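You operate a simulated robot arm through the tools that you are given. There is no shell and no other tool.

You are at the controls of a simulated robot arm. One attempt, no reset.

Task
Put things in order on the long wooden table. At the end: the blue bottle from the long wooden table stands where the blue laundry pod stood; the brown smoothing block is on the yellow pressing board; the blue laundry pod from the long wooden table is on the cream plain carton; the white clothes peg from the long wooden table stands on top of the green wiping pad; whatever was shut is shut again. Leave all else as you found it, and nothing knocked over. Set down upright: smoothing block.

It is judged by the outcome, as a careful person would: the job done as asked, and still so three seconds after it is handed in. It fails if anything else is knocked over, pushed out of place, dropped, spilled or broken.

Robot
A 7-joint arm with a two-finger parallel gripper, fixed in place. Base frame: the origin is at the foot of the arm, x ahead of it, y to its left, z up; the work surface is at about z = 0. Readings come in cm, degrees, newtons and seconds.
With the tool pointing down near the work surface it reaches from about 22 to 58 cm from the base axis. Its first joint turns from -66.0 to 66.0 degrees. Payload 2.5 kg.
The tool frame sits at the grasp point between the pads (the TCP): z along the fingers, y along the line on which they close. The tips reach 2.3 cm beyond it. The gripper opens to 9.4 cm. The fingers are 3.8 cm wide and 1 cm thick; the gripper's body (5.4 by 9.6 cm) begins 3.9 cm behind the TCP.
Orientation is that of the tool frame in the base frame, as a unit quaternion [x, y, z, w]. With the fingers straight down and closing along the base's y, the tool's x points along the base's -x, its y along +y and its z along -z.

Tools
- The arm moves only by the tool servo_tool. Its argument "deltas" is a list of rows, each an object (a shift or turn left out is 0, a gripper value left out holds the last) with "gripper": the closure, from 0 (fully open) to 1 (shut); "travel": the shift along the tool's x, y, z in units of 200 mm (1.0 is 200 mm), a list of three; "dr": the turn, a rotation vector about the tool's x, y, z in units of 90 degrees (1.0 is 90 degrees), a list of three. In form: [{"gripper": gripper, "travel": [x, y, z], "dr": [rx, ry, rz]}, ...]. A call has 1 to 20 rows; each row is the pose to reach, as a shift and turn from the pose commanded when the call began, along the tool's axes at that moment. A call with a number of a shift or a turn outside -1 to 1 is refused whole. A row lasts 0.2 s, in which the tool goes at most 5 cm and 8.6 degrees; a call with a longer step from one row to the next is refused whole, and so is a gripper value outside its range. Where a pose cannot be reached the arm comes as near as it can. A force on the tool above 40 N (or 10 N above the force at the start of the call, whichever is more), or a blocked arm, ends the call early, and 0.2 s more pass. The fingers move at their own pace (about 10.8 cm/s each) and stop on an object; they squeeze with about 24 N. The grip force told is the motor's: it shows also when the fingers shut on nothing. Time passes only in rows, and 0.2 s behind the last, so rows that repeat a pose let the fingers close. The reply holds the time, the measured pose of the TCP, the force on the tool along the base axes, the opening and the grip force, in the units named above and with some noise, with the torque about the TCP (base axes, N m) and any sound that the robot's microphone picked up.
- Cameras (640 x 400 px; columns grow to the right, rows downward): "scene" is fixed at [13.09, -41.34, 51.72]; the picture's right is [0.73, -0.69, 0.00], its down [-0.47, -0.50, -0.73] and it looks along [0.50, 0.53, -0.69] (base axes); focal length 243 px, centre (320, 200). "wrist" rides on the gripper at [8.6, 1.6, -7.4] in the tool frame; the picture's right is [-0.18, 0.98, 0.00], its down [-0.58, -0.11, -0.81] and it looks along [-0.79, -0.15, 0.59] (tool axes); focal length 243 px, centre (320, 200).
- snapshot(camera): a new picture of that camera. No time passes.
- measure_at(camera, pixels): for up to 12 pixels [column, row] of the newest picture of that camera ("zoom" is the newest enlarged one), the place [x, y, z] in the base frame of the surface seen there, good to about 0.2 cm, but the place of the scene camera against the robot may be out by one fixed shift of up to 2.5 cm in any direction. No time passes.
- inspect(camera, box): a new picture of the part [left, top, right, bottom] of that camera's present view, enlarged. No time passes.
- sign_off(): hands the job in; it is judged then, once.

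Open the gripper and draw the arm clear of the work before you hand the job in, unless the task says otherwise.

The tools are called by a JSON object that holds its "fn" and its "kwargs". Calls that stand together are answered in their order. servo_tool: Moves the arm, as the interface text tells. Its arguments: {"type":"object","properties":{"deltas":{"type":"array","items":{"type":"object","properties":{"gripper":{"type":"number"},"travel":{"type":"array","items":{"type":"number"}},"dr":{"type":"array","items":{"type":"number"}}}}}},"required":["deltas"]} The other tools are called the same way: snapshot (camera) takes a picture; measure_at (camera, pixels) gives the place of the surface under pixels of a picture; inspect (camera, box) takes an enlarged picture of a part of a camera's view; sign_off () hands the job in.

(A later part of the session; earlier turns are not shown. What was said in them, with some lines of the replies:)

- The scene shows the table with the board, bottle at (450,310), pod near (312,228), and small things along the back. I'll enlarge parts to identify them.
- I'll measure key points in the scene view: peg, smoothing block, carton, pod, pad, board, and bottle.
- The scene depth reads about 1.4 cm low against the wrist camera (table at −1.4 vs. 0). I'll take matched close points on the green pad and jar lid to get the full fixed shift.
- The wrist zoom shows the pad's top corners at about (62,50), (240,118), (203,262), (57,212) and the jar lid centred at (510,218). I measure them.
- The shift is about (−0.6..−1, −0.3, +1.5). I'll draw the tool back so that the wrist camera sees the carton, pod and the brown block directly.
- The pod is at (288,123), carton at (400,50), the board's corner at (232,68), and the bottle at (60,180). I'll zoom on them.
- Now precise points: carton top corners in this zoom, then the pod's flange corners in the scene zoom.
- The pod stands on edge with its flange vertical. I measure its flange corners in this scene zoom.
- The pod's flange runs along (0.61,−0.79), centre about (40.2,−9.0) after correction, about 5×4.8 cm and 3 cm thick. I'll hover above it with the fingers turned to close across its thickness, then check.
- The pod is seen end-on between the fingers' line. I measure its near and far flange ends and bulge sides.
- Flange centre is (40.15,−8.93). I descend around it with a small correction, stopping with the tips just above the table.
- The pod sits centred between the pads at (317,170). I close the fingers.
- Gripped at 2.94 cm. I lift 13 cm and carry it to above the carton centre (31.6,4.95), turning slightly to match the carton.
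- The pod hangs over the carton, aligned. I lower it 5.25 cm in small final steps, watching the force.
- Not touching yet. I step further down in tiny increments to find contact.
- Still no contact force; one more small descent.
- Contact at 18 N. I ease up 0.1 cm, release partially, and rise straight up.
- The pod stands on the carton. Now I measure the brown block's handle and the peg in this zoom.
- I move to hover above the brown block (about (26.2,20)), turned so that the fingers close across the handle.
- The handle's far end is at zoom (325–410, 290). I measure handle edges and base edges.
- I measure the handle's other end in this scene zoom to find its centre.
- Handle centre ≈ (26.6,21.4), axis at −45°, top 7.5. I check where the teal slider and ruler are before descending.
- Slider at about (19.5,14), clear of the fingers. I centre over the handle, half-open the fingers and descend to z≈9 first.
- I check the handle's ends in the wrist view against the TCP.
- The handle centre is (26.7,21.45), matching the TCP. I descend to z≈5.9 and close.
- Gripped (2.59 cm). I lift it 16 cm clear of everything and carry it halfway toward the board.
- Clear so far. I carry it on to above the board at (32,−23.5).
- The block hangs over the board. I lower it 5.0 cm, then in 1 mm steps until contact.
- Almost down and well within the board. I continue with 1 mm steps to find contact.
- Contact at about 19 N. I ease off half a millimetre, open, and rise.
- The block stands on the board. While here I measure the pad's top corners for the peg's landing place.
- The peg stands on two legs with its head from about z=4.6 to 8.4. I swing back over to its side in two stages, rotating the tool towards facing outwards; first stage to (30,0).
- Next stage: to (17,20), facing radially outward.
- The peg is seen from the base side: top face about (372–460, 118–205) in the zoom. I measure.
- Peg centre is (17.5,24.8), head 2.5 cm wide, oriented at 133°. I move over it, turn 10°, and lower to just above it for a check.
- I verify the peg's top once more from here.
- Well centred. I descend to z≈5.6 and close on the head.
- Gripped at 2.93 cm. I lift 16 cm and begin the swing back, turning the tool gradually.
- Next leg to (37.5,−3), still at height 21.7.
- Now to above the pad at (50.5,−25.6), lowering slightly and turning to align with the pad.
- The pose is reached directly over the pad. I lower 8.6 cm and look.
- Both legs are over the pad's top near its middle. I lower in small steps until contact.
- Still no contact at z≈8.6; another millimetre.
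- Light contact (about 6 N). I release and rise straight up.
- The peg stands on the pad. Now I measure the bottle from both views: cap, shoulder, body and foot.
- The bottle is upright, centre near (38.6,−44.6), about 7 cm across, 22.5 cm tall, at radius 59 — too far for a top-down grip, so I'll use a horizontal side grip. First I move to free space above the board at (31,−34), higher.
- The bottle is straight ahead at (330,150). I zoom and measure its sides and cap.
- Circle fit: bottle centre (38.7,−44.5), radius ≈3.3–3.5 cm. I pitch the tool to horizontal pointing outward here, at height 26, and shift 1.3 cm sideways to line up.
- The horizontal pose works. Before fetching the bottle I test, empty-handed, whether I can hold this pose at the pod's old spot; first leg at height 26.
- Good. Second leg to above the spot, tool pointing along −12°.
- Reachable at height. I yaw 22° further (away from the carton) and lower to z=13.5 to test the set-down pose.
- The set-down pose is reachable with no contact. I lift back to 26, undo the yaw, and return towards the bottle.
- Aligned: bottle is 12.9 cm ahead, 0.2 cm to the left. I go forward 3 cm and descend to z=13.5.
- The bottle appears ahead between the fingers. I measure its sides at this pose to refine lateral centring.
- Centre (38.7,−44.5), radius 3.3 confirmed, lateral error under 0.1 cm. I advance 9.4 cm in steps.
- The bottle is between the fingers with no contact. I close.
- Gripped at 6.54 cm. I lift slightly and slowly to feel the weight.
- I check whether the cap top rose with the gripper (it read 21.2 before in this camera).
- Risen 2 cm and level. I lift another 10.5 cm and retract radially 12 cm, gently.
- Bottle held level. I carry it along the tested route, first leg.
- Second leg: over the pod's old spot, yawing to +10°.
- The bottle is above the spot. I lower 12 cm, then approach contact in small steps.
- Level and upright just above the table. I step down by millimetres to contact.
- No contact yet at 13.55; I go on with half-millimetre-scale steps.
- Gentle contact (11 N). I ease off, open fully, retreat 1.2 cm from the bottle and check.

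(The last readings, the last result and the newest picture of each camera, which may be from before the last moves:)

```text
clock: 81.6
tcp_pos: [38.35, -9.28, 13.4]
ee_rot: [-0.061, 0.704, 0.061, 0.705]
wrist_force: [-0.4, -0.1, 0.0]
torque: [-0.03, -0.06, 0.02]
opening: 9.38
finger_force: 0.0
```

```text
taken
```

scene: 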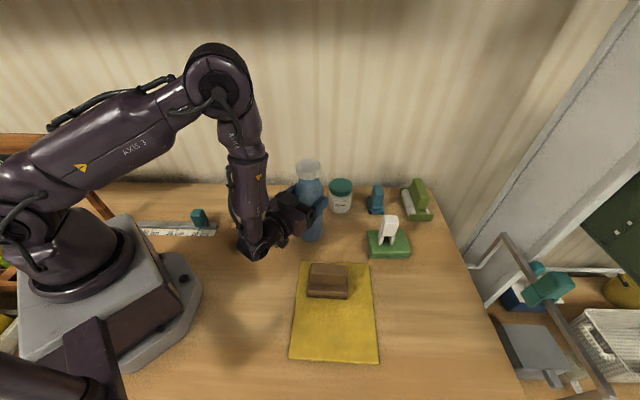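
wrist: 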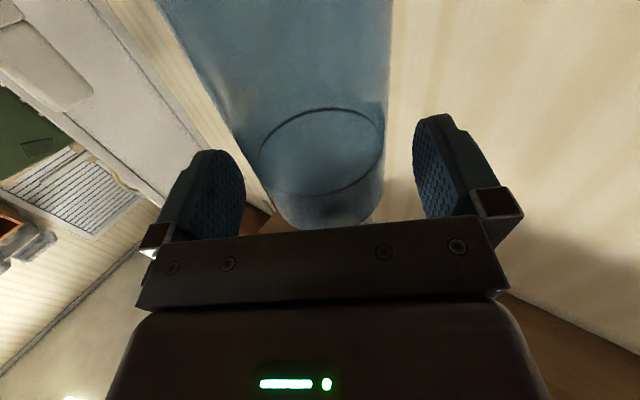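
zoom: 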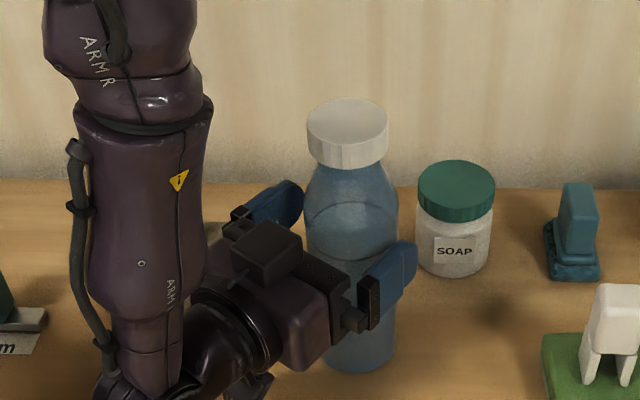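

The bottle stands free between the open fingers. I rise straight up 15 cm.

{"fn": "servo_tool", "kwargs": {"deltas": [{"gripper": 0, "travel": [-0.08, 0, 0]}, {"travel": [-0.18, 0, 0]}, {"travel": [-0.3, 0, 0]}, {"travel": [-0.42, 0, 0]}, {"travel": [-0.54, 0, 0]}, {"travel": [-0.66, 0, 0]}, {"travel": [-0.78, 0, 0]}, {"travel": [-0.78, 0, 0]}]}}

{"fn": "snapshot", "kwargs": {"camera": "scene"}}

```text
clock: 83.4
tcp_pos: [38.43, -9.22, 28.94]
ee_rot: [-0.062, 0.704, 0.062, 0.704]
wrist_force: [0.4, -0.1, 0.4]
torque: [0.0, 0.02, 0.03]
opening: 9.39
finger_force: 0.0
```

```text
taken
```

scene: 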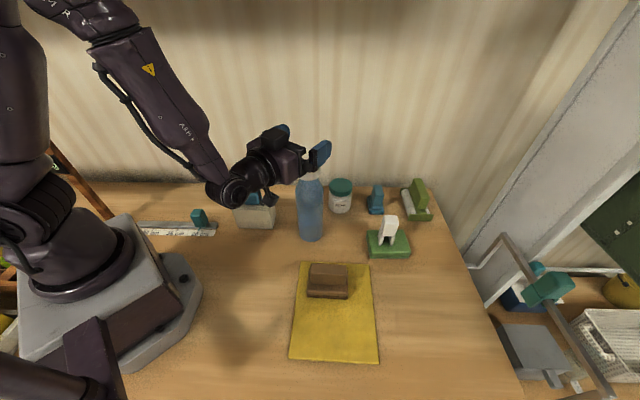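

Clear of the bottle. I raise a little more and move sideways away from it, then view everything.

{"fn": "servo_tool", "kwargs": {"deltas": [{"gripper": 0, "travel": [-0.1, 0, -0.05]}, {"travel": [-0.2, 0, -0.1]}, {"travel": [-0.2, -0.15, -0.1]}, {"travel": [-0.2, -0.3, -0.1]}, {"travel": [-0.2, -0.45, -0.1]}, {"travel": [-0.2, -0.6, -0.1]}, {"travel": [-0.2, -0.7, -0.1]}, {"travel": [-0.2, -0.7, -0.1]}]}}

{"fn": "snapshot", "kwargs": {"camera": "scene"}}

{"fn": "inspect", "kwargs": {"camera": "scene", "box": [220, 140, 450, 284]}}

```text
clock: 85.2
tcp_pos: [38.93, -23.41, 33.14]
ee_rot: [-0.061, 0.704, 0.061, 0.705]
wrist_force: [0.7, -0.6, 0.8]
torque: [0.0, 0.0, 0.02]
opening: 9.4
finger_force: 0.0
```

```text
taken
```

scene: 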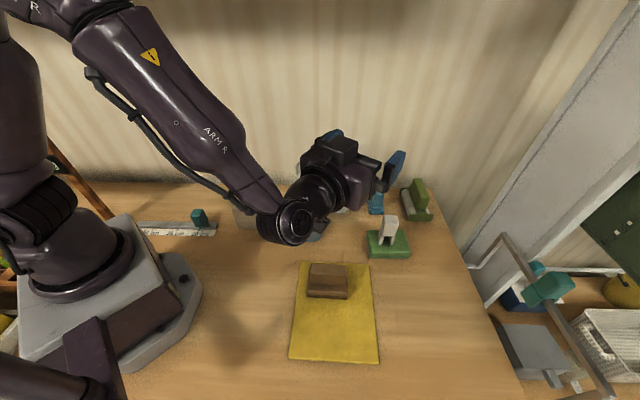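

```text
2.78 times, centred on (335, 212) of scene
```

zoom: 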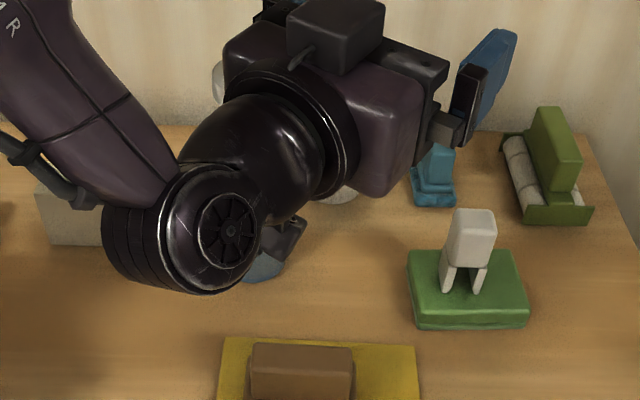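

The arm blocks the view; I swing it further to the empty side at (30,−35), height 33.

{"fn": "servo_tool", "kwargs": {"deltas": [{"travel": [0, -0.07, -0.05], "dr": [0.08, 0, 0]}, {"travel": [0, -0.14, -0.12], "dr": [0.16, 0, 0]}, {"travel": [0, -0.2, -0.19], "dr": [0.24, 0, 0]}, {"travel": [0, -0.26, -0.26], "dr": [0.32, 0, 0]}, {"travel": [0, -0.32, -0.33], "dr": [0.4, 0, 0]}, {"travel": [0, -0.38, -0.4], "dr": [0.48, 0, 0]}, {"travel": [0, -0.44, -0.47], "dr": [0.56, 0, 0]}, {"travel": [0, -0.49, -0.54], "dr": [0.64, 0, 0]}, {"travel": [0, -0.49, -0.54], "dr": [0.64, 0, 0]}]}}

{"fn": "snapshot", "kwargs": {"camera": "scene"}}

{"fn": "inspect", "kwargs": {"camera": "scene", "box": [220, 140, 450, 284]}}

```text
clock: 87.2
tcp_pos: [30.09, -34.9, 33.18]
ee_rot: [0.286, 0.647, -0.286, 0.647]
wrist_force: [-0.2, -0.8, -0.8]
torque: [0.0, -0.01, 0.01]
opening: 9.4
finger_force: 0.1
```

```text
taken
```

scene: 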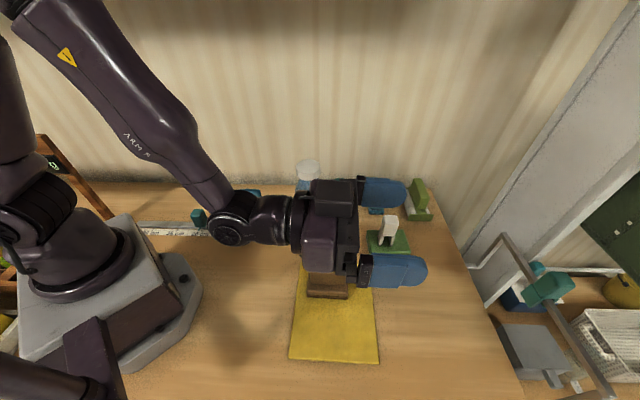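

```text
2.78 times, centred on (335, 212) of scene
```

zoom: 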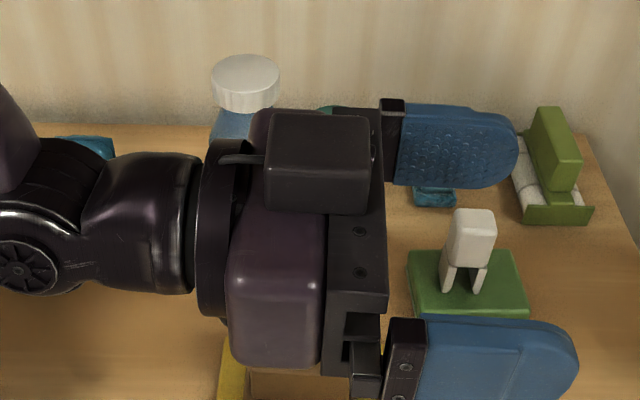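

I pitch the tool back to pointing down here, in free space.

{"fn": "servo_tool", "kwargs": {"deltas": [{"dr": [0, 0.09, 0]}, {"dr": [0, 0.18, 0]}, {"dr": [0, 0.27, 0]}, {"dr": [0, 0.36, 0]}, {"dr": [0, 0.45, 0]}, {"dr": [0, 0.54, 0]}, {"dr": [0, 0.63, 0]}, {"dr": [0, 0.72, 0]}, {"dr": [0, 0.81, 0]}, {"dr": [0, 0.9, 0]}, {"dr": [0, 0.95, 0]}, {"dr": [0, 1.0, 0]}, {"dr": [0, 1.0, 0]}]}}

{"fn": "snapshot", "kwargs": {"camera": "scene"}}

{"fn": "snapshot", "kwargs": {"camera": "wrist"}}

```text
clock: 90.0
tcp_pos: [30.09, -34.88, 33.06]
ee_rot: [0.403, 0.915, 0.0, -0.001]
wrist_force: [0.2, 1.1, 0.0]
torque: [-0.02, 0.01, -0.03]
opening: 9.41
finger_force: 0.0
```

```text
taken
```

scene: 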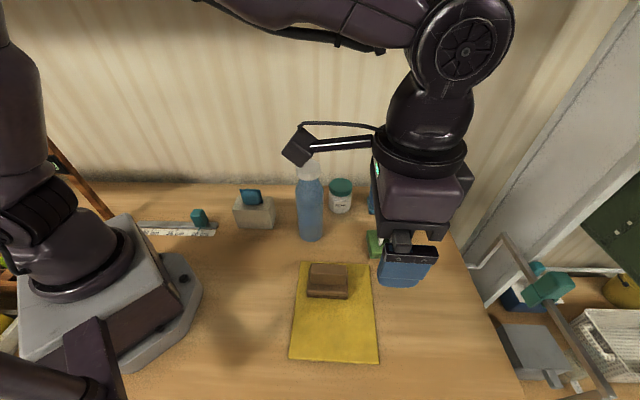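

```text
taken
```

wrist: 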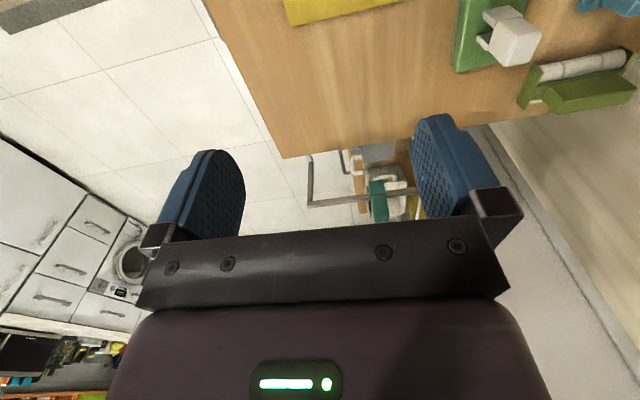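

All items are standing. I verify the bottle's position on the pod's old spot and the peg's, pod's and block's state.

{"fn": "inspect", "kwargs": {"camera": "scene", "box": [220, 150, 380, 310]}}

{"fn": "measure_at", "kwargs": {"camera": "scene", "pixels": [[301, 225], [311, 225], [321, 225], [311, 238], [311, 175], [300, 210], [323, 210], [251, 193], [330, 270]]}}

```text
2.50 times, centred on (300, 230) of scene
```

zoom: 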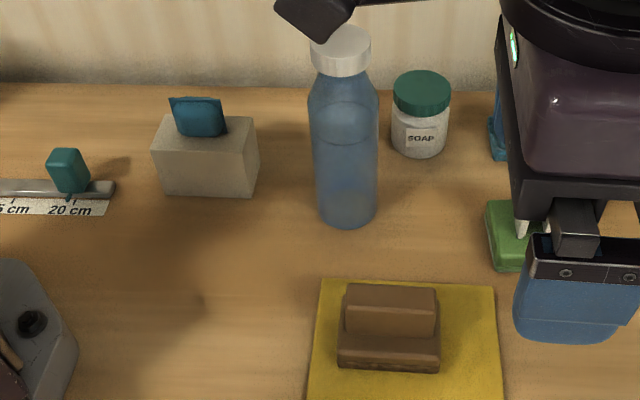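

```text
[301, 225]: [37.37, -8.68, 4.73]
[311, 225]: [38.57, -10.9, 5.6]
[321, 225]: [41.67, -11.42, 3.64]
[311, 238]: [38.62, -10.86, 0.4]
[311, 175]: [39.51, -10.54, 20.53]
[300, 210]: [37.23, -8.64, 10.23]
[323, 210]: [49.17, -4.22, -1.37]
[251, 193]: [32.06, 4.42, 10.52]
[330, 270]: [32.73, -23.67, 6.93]
```

The bottle's centre is within about 0.3 cm of the pod's old centre. The pod is on the carton, the block is upright on the board, the peg stands on the pad (wrist view (510,40)), and the gripper is open and clear, so I hand in.

{"fn": "sign_off", "kwargs": {}}

```text
The job is handed in.
```

The job is finished and handed in. The last pictures showed everything standing in its place:

- **Blue laundry pod:** it stands on top of the cream carton, near the middle.
- **Brown smoothing block:** it is upright on the yellow pressing board, well inside the edges.
- **White clothes peg:** it stands on both legs on top of the green wiping pad.
- **Blue bottle:** it stands where the pod stood, within about 0.3 cm of the pod's old centre. Its cap is still on.

Nothing was opened, so nothing had to be shut again. I saw nothing else moved or knocked over. The gripper is open, and the arm is raised clear of the work.
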